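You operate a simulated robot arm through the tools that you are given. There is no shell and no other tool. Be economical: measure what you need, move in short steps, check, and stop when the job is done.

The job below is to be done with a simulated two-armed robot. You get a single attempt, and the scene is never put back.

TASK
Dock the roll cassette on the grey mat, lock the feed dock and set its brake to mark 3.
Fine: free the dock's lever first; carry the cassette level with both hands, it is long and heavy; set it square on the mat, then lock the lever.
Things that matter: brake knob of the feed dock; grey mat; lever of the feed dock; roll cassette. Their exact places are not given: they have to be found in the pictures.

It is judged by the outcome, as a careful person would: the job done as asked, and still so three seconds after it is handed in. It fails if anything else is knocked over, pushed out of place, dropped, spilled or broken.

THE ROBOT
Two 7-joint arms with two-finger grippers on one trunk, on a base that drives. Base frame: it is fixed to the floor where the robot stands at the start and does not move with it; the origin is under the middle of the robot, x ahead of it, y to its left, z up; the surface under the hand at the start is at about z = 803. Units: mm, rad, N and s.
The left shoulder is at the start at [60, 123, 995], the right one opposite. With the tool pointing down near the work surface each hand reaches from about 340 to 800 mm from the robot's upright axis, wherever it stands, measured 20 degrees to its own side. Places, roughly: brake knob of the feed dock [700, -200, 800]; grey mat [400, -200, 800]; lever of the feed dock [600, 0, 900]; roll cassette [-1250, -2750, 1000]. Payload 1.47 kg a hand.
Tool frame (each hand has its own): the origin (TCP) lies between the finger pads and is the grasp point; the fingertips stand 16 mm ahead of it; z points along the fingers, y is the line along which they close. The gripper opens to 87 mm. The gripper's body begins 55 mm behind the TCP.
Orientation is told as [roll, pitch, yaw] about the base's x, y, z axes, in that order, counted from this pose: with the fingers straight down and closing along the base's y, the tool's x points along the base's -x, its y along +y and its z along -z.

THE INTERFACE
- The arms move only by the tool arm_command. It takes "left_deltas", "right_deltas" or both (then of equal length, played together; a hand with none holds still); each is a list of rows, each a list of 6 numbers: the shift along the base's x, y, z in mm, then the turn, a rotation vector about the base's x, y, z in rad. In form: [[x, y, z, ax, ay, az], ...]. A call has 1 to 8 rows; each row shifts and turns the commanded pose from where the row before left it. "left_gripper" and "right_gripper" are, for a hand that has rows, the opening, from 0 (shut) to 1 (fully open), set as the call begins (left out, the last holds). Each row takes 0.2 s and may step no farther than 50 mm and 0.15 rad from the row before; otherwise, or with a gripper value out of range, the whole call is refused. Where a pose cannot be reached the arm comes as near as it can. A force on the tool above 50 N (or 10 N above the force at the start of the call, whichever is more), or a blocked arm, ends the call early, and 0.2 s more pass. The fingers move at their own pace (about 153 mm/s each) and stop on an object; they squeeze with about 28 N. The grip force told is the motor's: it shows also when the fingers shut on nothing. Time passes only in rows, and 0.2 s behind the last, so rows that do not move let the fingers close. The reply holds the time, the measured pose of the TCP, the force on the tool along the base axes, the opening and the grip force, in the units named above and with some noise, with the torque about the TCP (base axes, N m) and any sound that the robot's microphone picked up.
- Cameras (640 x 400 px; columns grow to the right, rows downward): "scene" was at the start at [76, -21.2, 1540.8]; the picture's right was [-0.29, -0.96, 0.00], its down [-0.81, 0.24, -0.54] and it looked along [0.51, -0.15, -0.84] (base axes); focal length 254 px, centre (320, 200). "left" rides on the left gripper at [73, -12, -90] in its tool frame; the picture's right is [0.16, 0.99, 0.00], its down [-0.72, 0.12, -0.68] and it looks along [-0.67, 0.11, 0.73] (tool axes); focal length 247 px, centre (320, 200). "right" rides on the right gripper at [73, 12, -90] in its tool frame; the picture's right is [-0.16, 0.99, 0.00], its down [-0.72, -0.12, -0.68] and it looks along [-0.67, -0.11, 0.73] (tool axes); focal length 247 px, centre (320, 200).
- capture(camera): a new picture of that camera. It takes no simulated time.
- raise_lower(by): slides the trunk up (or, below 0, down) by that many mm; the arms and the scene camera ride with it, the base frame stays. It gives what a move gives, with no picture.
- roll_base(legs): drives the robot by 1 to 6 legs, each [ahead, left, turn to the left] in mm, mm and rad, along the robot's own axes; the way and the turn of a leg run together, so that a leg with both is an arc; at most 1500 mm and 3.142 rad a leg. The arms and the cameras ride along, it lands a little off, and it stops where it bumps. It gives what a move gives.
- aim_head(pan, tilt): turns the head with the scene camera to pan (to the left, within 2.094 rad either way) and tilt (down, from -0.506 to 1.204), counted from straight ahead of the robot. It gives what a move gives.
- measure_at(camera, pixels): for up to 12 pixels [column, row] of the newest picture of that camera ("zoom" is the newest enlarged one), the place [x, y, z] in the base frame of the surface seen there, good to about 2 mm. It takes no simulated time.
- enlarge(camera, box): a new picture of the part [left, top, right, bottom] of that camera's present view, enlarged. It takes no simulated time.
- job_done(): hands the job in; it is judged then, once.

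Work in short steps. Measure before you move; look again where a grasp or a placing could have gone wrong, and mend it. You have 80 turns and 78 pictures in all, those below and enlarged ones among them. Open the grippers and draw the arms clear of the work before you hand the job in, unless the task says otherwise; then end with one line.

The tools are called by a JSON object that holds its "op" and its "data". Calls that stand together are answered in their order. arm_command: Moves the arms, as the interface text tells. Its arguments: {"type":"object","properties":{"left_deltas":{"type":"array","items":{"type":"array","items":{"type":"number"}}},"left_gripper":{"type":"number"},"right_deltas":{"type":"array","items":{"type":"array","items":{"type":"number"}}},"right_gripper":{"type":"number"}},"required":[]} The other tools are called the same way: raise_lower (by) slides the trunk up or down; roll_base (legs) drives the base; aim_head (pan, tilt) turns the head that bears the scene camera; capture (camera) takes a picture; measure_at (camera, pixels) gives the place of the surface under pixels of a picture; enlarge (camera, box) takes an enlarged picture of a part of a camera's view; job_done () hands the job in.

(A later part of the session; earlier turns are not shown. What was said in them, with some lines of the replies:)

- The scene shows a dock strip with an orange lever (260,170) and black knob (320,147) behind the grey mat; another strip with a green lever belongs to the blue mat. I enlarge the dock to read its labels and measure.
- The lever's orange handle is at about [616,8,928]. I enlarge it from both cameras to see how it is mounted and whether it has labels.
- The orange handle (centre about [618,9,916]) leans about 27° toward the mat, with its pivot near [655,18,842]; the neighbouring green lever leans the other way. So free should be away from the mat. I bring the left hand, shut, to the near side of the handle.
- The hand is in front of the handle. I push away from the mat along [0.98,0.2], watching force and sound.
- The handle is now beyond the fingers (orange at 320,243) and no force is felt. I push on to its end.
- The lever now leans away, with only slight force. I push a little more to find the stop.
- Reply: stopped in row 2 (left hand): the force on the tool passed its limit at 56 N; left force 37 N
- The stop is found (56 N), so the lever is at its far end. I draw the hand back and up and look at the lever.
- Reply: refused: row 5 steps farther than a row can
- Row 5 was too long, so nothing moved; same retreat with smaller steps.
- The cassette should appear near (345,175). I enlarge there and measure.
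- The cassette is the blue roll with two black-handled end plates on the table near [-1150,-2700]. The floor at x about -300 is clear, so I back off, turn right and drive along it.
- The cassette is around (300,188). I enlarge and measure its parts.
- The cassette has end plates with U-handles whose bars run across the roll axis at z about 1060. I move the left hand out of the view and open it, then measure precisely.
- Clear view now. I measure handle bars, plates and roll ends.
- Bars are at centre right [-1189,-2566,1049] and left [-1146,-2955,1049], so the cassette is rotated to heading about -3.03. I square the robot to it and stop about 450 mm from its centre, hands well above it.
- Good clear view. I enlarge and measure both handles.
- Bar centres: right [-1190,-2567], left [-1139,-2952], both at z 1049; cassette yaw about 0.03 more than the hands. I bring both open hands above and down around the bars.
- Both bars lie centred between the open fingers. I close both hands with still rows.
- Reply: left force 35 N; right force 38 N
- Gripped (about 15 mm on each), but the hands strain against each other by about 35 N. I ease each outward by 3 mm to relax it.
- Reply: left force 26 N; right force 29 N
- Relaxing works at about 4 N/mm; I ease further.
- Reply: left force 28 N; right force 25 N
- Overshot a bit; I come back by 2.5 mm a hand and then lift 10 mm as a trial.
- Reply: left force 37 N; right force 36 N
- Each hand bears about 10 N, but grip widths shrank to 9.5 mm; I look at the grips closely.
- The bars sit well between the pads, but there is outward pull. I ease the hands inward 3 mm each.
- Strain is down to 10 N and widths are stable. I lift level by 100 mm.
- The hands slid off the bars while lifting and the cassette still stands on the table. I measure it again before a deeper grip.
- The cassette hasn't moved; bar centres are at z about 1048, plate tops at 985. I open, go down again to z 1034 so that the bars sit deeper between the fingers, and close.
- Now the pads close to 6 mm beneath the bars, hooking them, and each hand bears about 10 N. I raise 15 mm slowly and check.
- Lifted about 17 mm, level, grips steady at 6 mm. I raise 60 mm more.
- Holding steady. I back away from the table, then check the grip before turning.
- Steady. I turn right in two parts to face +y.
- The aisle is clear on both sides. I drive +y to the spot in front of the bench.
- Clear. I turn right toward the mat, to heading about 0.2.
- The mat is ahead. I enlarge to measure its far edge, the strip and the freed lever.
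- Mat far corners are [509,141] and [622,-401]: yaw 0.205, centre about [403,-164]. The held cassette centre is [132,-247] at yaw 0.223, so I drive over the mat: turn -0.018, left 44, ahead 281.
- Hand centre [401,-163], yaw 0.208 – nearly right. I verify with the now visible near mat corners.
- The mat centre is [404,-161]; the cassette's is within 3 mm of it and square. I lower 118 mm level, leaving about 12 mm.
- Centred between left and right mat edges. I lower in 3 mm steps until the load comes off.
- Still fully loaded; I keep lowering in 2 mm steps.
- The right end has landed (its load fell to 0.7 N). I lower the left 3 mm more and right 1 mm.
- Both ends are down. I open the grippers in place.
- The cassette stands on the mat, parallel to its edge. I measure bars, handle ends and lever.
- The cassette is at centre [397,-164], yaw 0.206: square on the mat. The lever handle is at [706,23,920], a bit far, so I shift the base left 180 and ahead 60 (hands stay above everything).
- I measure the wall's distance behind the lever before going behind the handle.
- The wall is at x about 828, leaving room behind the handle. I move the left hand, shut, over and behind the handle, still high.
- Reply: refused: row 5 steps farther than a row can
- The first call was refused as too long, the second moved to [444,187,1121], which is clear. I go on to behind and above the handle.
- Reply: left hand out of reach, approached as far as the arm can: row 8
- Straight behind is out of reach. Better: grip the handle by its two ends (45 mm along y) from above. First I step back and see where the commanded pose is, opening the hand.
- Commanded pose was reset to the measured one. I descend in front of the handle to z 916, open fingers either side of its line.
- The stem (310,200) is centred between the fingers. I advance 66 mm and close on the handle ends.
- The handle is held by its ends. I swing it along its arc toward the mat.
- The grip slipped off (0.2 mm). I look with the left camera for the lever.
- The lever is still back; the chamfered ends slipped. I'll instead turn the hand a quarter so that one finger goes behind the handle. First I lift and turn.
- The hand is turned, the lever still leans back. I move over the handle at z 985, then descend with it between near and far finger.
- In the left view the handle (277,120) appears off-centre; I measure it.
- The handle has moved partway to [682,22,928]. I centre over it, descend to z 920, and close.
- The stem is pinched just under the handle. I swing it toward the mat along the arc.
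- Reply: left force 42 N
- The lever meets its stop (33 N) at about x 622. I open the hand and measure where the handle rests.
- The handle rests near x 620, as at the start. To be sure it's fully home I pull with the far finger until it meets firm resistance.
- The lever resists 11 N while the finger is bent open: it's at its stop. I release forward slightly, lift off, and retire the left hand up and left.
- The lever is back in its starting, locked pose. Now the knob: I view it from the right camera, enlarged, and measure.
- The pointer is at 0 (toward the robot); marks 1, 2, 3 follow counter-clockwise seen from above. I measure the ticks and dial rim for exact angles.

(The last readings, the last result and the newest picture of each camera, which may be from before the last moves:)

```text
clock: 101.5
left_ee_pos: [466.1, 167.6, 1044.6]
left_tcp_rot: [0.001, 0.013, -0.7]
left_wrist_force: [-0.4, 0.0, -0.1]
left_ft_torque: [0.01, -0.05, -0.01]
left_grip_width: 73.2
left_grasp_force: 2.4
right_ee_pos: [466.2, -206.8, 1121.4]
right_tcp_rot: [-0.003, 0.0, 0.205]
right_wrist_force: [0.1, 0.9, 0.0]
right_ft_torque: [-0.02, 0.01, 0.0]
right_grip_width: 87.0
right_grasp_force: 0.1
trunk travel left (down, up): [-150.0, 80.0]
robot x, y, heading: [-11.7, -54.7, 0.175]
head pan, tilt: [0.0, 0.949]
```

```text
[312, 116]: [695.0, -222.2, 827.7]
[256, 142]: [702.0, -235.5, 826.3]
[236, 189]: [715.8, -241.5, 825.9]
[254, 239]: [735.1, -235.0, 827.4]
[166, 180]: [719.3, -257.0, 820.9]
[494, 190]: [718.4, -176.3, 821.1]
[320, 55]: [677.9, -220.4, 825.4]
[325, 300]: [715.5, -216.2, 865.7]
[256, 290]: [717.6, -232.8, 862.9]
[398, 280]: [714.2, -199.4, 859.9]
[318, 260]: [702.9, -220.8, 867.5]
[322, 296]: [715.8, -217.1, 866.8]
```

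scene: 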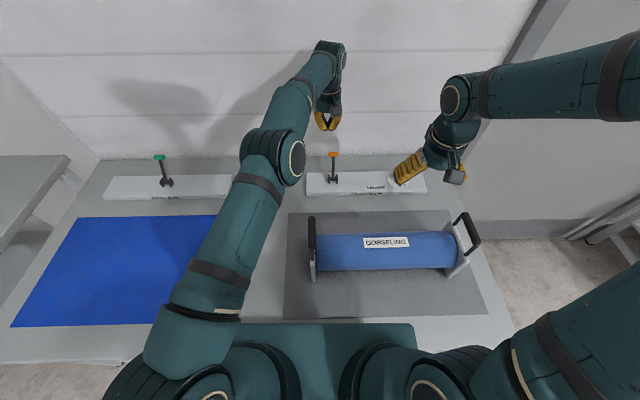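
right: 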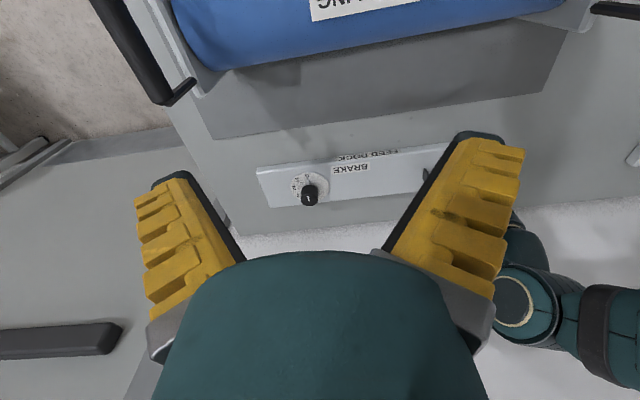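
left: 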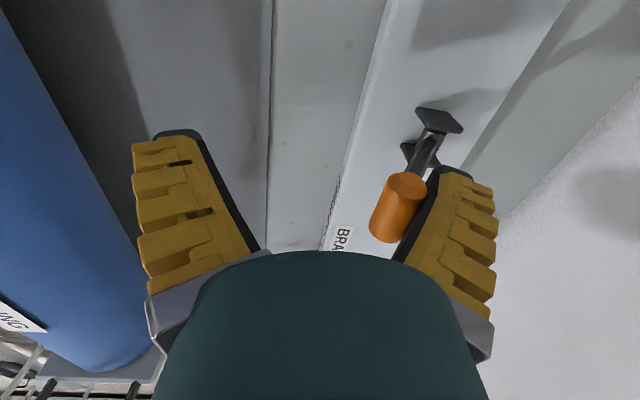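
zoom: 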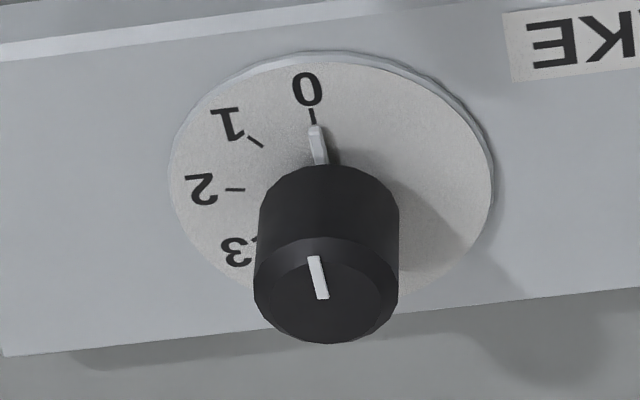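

Dial centre is about [717,-216.4]; mark 3 is +120° (2.09 rad) counter-clockwise from 0. I raise the trunk 60 mm for arm clearance over the cassette, then bring the right hand above the knob while turning it -1.1 rad beforehand.

{"op": "raise_lower", "data": {"by": 60}}

{"op": "arm_command", "data": {"right_deltas": [[31.2, -1.2, -27, 0, 0, -0.1375], [31.2, -1.2, -27, 0, 0, -0.1375], [31.2, -1.2, -27, 0, 0, -0.1375], [31.2, -1.2, -27, 0, 0, -0.1375], [31.2, -1.2, -27, 0, 0, -0.1375], [31.2, -1.2, -27, 0, 0, -0.1375], [31.2, -1.2, -27, 0, 0, -0.1375], [31.2, -1.2, -27, 0, 0, -0.1375]], "right_gripper": 1}}

{"op": "capture", "data": {"camera": "scene"}}

{"op": "capture", "data": {"camera": "right"}}

```text
clock: 102.5
left_ee_pos: [467.5, 166.9, 1105.3]
left_tcp_rot: [0.0, 0.014, -0.703]
left_wrist_force: [-0.7, -0.1, -0.3]
left_ft_torque: [-0.01, 0.03, -0.02]
left_grip_width: 73.2
left_grasp_force: 2.5
right_ee_pos: [467.4, -207.6, 1181.6]
right_tcp_rot: [0.001, 0.002, 0.206]
right_wrist_force: [0.3, 0.4, -0.1]
right_ft_torque: [0.01, 0.03, 0.04]
right_grip_width: 87.1
right_grasp_force: 0.0
trunk travel left (down, up): [-210.0, 20.0]
robot x, y, heading: [-9.6, -56.7, 0.177]
head pan, tilt: [0.0, 0.949]
```

```text
clock: 104.3
left_ee_pos: [467.9, 166.5, 1104.1]
left_tcp_rot: [0.0, 0.016, -0.704]
left_wrist_force: [0.6, -0.3, -0.5]
left_ft_torque: [0.01, 0.04, 0.02]
left_grip_width: 73.1
left_grasp_force: 2.2
right_ee_pos: [717.4, -217.0, 964.3]
right_tcp_rot: [-0.002, 0.002, -0.898]
right_wrist_force: [-0.4, -1.0, -0.5]
right_ft_torque: [0.0, 0.03, 0.02]
right_grip_width: 86.9
right_grasp_force: 0.1
trunk travel left (down, up): [-210.0, 20.0]
robot x, y, heading: [-9.5, -54.7, 0.175]
head pan, tilt: [0.0, 0.949]
```

```text
19 pictures are left
```

scene: 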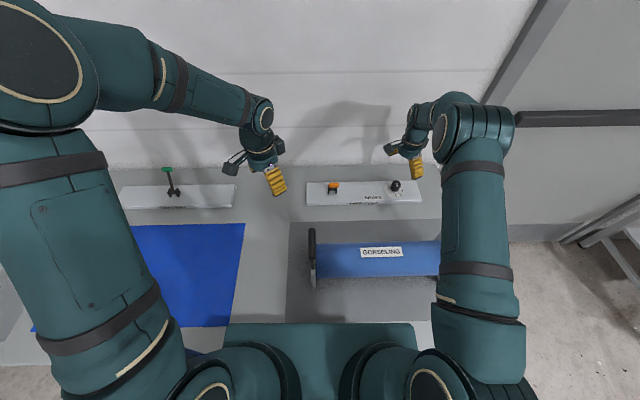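

```text
18 pictures are left
```

right: 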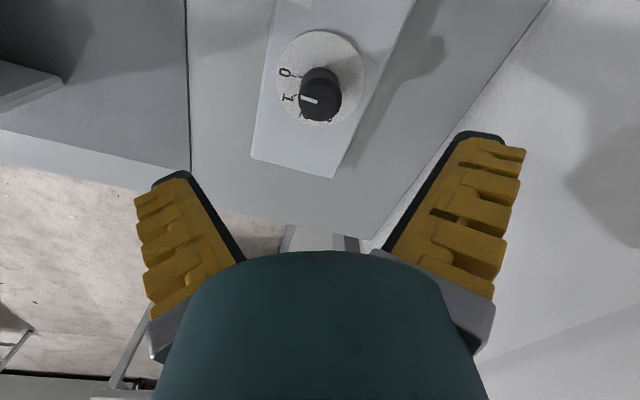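

The knob (322,95) is centred below. Before descending I check the clearance of the right upper arm over the cassette and of the elbow to the door bar.

{"op": "measure_at", "data": {"camera": "scene", "pixels": [[478, 200], [478, 250], [475, 300], [485, 130], [445, 130], [510, 120], [535, 118], [480, 165], [395, 186]]}}

{"op": "measure_at", "data": {"camera": "right", "pixels": [[320, 100], [320, 112], [308, 99], [336, 95]]}}

```text
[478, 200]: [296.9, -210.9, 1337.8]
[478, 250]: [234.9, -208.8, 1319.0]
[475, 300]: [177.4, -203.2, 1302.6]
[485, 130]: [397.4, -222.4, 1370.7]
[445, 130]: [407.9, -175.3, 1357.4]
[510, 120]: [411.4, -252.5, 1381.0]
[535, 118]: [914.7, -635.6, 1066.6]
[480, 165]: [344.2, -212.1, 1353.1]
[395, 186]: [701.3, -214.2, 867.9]
```

```text
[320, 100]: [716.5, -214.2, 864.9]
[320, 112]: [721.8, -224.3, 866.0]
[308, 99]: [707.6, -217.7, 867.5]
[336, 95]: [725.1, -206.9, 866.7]
```

The arm is far above everything. I descend around the knob to z 851 and close.

{"op": "arm_command", "data": {"right_deltas": [[0, 0.4, -38, 0, 0, 0], [0, 0.4, -38, 0, 0, 0], [0, 0, -37, 0, 0, 0]]}}

{"op": "arm_command", "data": {"right_deltas": [[0, 0, 0, 0, 0, 0], [0, 0, 0, 0, 0, 0], [0, 0, 0, 0, 0, 0]], "right_gripper": 0}}

{"op": "capture", "data": {"camera": "right"}}

```text
clock: 105.1
left_ee_pos: [468.8, 166.9, 1105.2]
left_tcp_rot: [0.0, 0.016, -0.702]
left_wrist_force: [0.6, -0.3, 0.0]
left_ft_torque: [0.0, 0.02, 0.02]
left_grip_width: 73.1
left_grasp_force: 2.6
right_ee_pos: [717.1, -217.1, 851.3]
right_tcp_rot: [0.001, -0.001, -0.896]
right_wrist_force: [1.0, 0.6, 0.0]
right_ft_torque: [-0.01, 0.04, -0.02]
right_grip_width: 86.9
right_grasp_force: 0.1
trunk travel left (down, up): [-210.0, 20.0]
robot x, y, heading: [-9.4, -57.8, 0.176]
head pan, tilt: [0.0, 0.949]
```

```text
clock: 105.9
left_ee_pos: [466.4, 168.0, 1105.0]
left_tcp_rot: [0.0, 0.013, -0.705]
left_wrist_force: [-0.5, 0.9, 0.5]
left_ft_torque: [0.02, -0.01, 0.02]
left_grip_width: 73.3
left_grasp_force: 2.9
right_ee_pos: [716.9, -215.7, 852.3]
right_tcp_rot: [0.001, 0.001, -0.895]
right_wrist_force: [2.4, -0.4, 5.2]
right_ft_torque: [-0.33, -0.32, 0.11]
right_grip_width: 25.6
right_grasp_force: 29.5
trunk travel left (down, up): [-210.0, 20.0]
robot x, y, heading: [-9.7, -54.8, 0.18]
head pan, tilt: [0.0, 0.949]
```

```text
17 pictures are left
```

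right: 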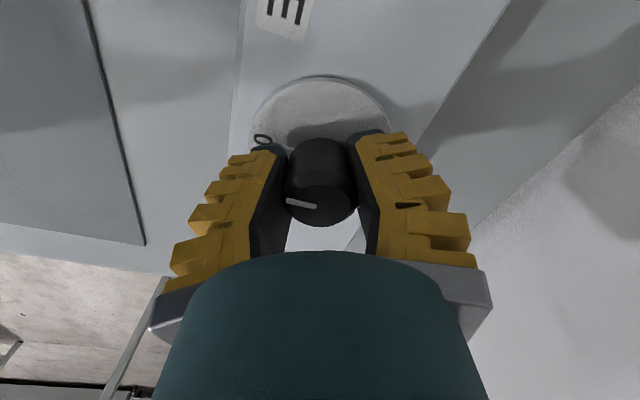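

The knob is held (25.6 mm). I turn counter-clockwise by 1.16 rad.

{"op": "arm_command", "data": {"right_deltas": [[0, 0, 0, 0, 0, 0.145], [0, 0, 0, 0, 0, 0.145], [0, 0, 0, 0, 0, 0.145], [0, 0, 0, 0, 0, 0.145], [0, 0, 0, 0, 0, 0.145], [0, 0, 0, 0, 0, 0.145], [0, 0, 0, 0, 0, 0.145], [0, 0, 0, 0, 0, 0.145]]}}

{"op": "enlarge", "data": {"camera": "right", "box": [220, 50, 420, 250]}}

```text
clock: 107.7
left_ee_pos: [467.8, 168.4, 1106.0]
left_tcp_rot: [0.001, 0.013, -0.704]
left_wrist_force: [-0.3, 0.4, -0.1]
left_ft_torque: [0.0, 0.02, 0.02]
left_grip_width: 73.1
left_grasp_force: 2.3
right_ee_pos: [717.1, -217.1, 853.1]
right_tcp_rot: [0.0, 0.0, 0.267]
right_wrist_force: [-2.0, -5.1, 8.2]
right_ft_torque: [0.03, -0.2, -0.01]
right_grip_width: 24.5
right_grasp_force: 29.6
trunk travel left (down, up): [-210.0, 20.0]
robot x, y, heading: [-5.7, -53.9, 0.174]
head pan, tilt: [0.0, 0.949]
```

```text
2.00 times, centred on (320, 150) of right
```

zoom: 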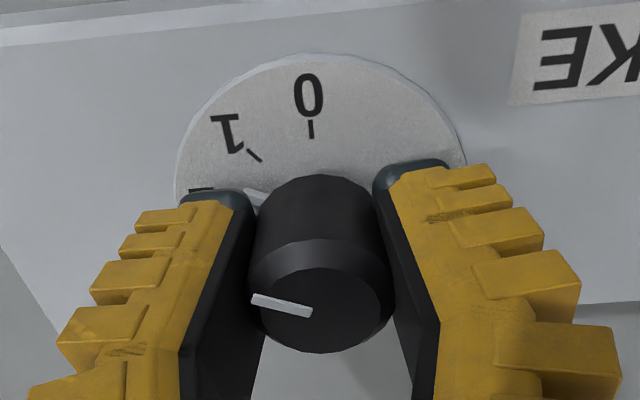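

The knob follows (pointer between 1 and 2). I turn the remaining 0.93 rad.

{"op": "arm_command", "data": {"right_deltas": [[0, 0, 0, 0, 0, 0.1334], [0, 0, 0, 0, 0, 0.1334], [0, 0, 0, 0, 0, 0.1334], [0, 0, 0, 0, 0, 0.1334], [0, 0, 0, 0, 0, 0.1334], [0, 0, 0, 0, 0, 0.1334], [0, 0, 0, 0, 0, 0.1334]]}}

{"op": "enlarge", "data": {"camera": "right", "box": [220, 50, 420, 250]}}

```text
clock: 109.3
left_ee_pos: [466.3, 166.3, 1105.6]
left_tcp_rot: [0.001, 0.014, -0.703]
left_wrist_force: [0.2, -0.6, -0.8]
left_ft_torque: [-0.01, -0.02, 0.01]
left_grip_width: 73.0
left_grasp_force: 2.6
right_ee_pos: [716.9, -219.0, 853.5]
right_tcp_rot: [-0.002, 0.0, 1.2]
right_wrist_force: [0.3, -10.1, 9.1]
right_ft_torque: [0.2, -0.04, 0.02]
right_grip_width: 24.1
right_grasp_force: 30.4
trunk travel left (down, up): [-210.0, 20.0]
robot x, y, heading: [-7.0, -54.7, 0.172]
head pan, tilt: [0.0, 0.949]
```

```text
2.00 times, centred on (320, 150) of right
```

zoom: 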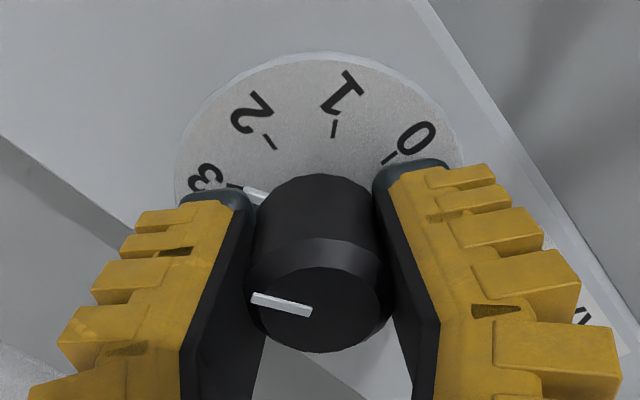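

The pointer stands at the tick of 3. I release, rise, and check from above.

{"op": "arm_command", "data": {"right_deltas": [[0, 0, 0, 0, 0, 0], [0, 0, 0, 0, 0, 0]], "right_gripper": 1}}

{"op": "arm_command", "data": {"right_deltas": [[0, 0, 35, 0, 0, 0], [0, 0, 40, 0, 0, 0], [0, 0, 40, 0, 0, 0], [0, 0, 40, 0, 0, 0]]}}

{"op": "enlarge", "data": {"camera": "right", "box": [270, 20, 390, 140]}}

```text
clock: 109.9
left_ee_pos: [467.3, 167.1, 1104.7]
left_tcp_rot: [0.001, 0.013, -0.705]
left_wrist_force: [-0.1, 1.0, 0.2]
left_ft_torque: [-0.02, -0.01, -0.01]
left_grip_width: 73.0
left_grasp_force: 2.3
right_ee_pos: [716.2, -215.8, 852.1]
right_tcp_rot: [0.0, 0.002, 1.199]
right_wrist_force: [-0.2, -0.6, 0.0]
right_ft_torque: [-0.01, -0.02, 0.01]
right_grip_width: 86.9
right_grasp_force: 0.2
trunk travel left (down, up): [-210.0, 20.0]
robot x, y, heading: [-8.4, -54.6, 0.173]
head pan, tilt: [0.0, 0.949]
```

```text
clock: 110.9
left_ee_pos: [467.5, 167.6, 1103.8]
left_tcp_rot: [0.0, 0.014, -0.703]
left_wrist_force: [-0.1, 0.8, -0.3]
left_ft_torque: [0.0, 0.01, 0.04]
left_grip_width: 73.1
left_grasp_force: 2.2
right_ee_pos: [715.7, -217.1, 1008.9]
right_tcp_rot: [0.0, -0.001, 1.199]
right_wrist_force: [-1.1, -0.1, 0.3]
right_ft_torque: [0.04, -0.01, 0.01]
right_grip_width: 87.1
right_grasp_force: 0.1
trunk travel left (down, up): [-210.0, 20.0]
robot x, y, heading: [-8.1, -52.1, 0.175]
head pan, tilt: [0.0, 0.949]
```

```text
3.33 times, centred on (330, 80) of right
```

zoom: 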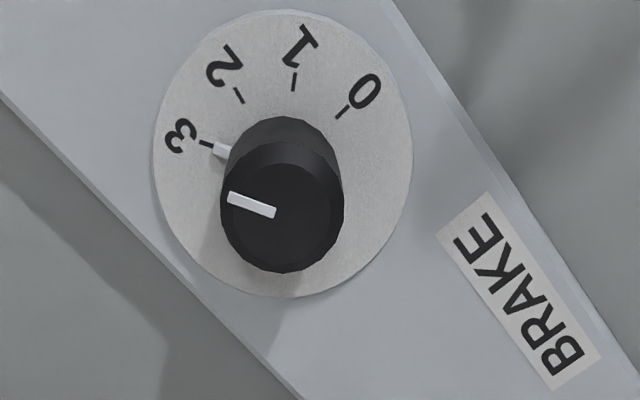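

The pointer stands on 3. I draw the right hand back and up, and check the whole scene.

{"op": "measure_at", "data": {"camera": "zoom", "pixels": [[232, 200], [273, 211], [206, 143], [345, 111]]}}

{"op": "arm_command", "data": {"right_deltas": [[-20, 0, 42, 0, 0, -0.12], [-20, 0, 42, 0, 0, -0.12], [-40, -10, 25, 0, 0, -0.12], [-45, -10, 10, 0, 0, -0.12], [-45, -10, 10, 0, 0, -0.12], [-45, -10, 10, 0, 0, -0.12], [-45, -10, 10, 0, 0, -0.12], [-40, -10, 10, 0, 0, -0.12]]}}

{"op": "arm_command", "data": {"left_deltas": [[-20, 20, 30, 0, 0, 0.1], [-20, 20, 30, 0, 0, 0.1], [-20, 20, 30, 0, 0, 0.1]], "left_gripper": 1}}

{"op": "capture", "data": {"camera": "scene"}}

{"op": "enlarge", "data": {"camera": "scene", "box": [280, 160, 500, 330]}}

```text
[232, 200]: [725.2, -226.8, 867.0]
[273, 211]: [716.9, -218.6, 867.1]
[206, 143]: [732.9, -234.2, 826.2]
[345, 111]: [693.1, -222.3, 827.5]
```

```text
clock: 112.7
left_ee_pos: [465.1, 167.7, 1105.5]
left_tcp_rot: [0.001, 0.014, -0.704]
left_wrist_force: [0.1, -0.4, -1.0]
left_ft_torque: [-0.03, -0.01, 0.02]
left_grip_width: 73.1
left_grasp_force: 2.8
right_ee_pos: [414.9, -277.7, 1166.7]
right_tcp_rot: [0.0, 0.0, 0.235]
right_wrist_force: [-0.6, -0.3, 0.2]
right_ft_torque: [0.01, -0.03, 0.01]
right_grip_width: 87.0
right_grasp_force: 0.0
trunk travel left (down, up): [-210.0, 20.0]
robot x, y, heading: [-7.6, -56.9, 0.177]
head pan, tilt: [0.0, 0.949]
```

```text
clock: 113.5
left_ee_pos: [405.3, 229.2, 1194.5]
left_tcp_rot: [0.0, 0.011, -0.401]
left_wrist_force: [-0.5, -0.4, 0.2]
left_ft_torque: [0.01, -0.03, 0.01]
left_grip_width: 86.8
left_grasp_force: 0.1
right_ee_pos: [416.0, -275.6, 1167.0]
right_tcp_rot: [0.001, 0.001, 0.237]
right_wrist_force: [-0.2, -0.6, 0.5]
right_ft_torque: [0.04, 0.01, -0.03]
right_grip_width: 86.9
right_grasp_force: 0.0
trunk travel left (down, up): [-210.0, 20.0]
robot x, y, heading: [-8.5, -54.5, 0.174]
head pan, tilt: [0.0, 0.949]
```

```text
13 pictures are left
```

scene: 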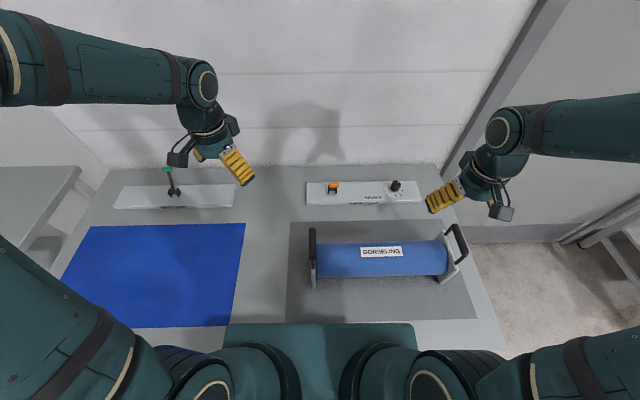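

```text
2.35 times, centred on (390, 245) of scene
```

zoom: 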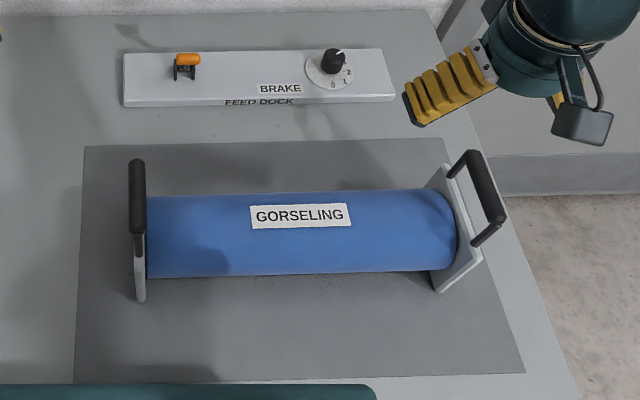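

The pointer stripe lies along 315° and mark 3 at about 312°, which is good. As a last check I measure the lever and cassette bars.

{"op": "measure_at", "data": {"camera": "zoom", "pixels": [[188, 58], [137, 170], [137, 225], [463, 165], [488, 215], [480, 190]]}}

```text
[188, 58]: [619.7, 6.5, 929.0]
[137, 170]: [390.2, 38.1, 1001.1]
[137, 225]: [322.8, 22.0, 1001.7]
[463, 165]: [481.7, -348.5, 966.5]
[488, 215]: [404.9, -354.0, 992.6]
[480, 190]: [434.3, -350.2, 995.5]
```

The lever is back at its starting, locked place [620,7,929]. The cassette is square on the mat, the brake is at 3 and the arms are clear, so I hand in.

{"op": "job_done", "data": {}}

```text
The job is handed in.
```

The roll cassette is on the grey mat, squared to its edges. The feed dock's lever is back at its stop toward the mat, which I took as locked because it started there. The brake knob points at mark 3. The first try at lifting the cassette slipped: the hands came off the handles and it stayed on its table, and it measured in the same spot afterwards. The second lift held all the way to the mat. I handed the job in with both grippers open and the arms clear.
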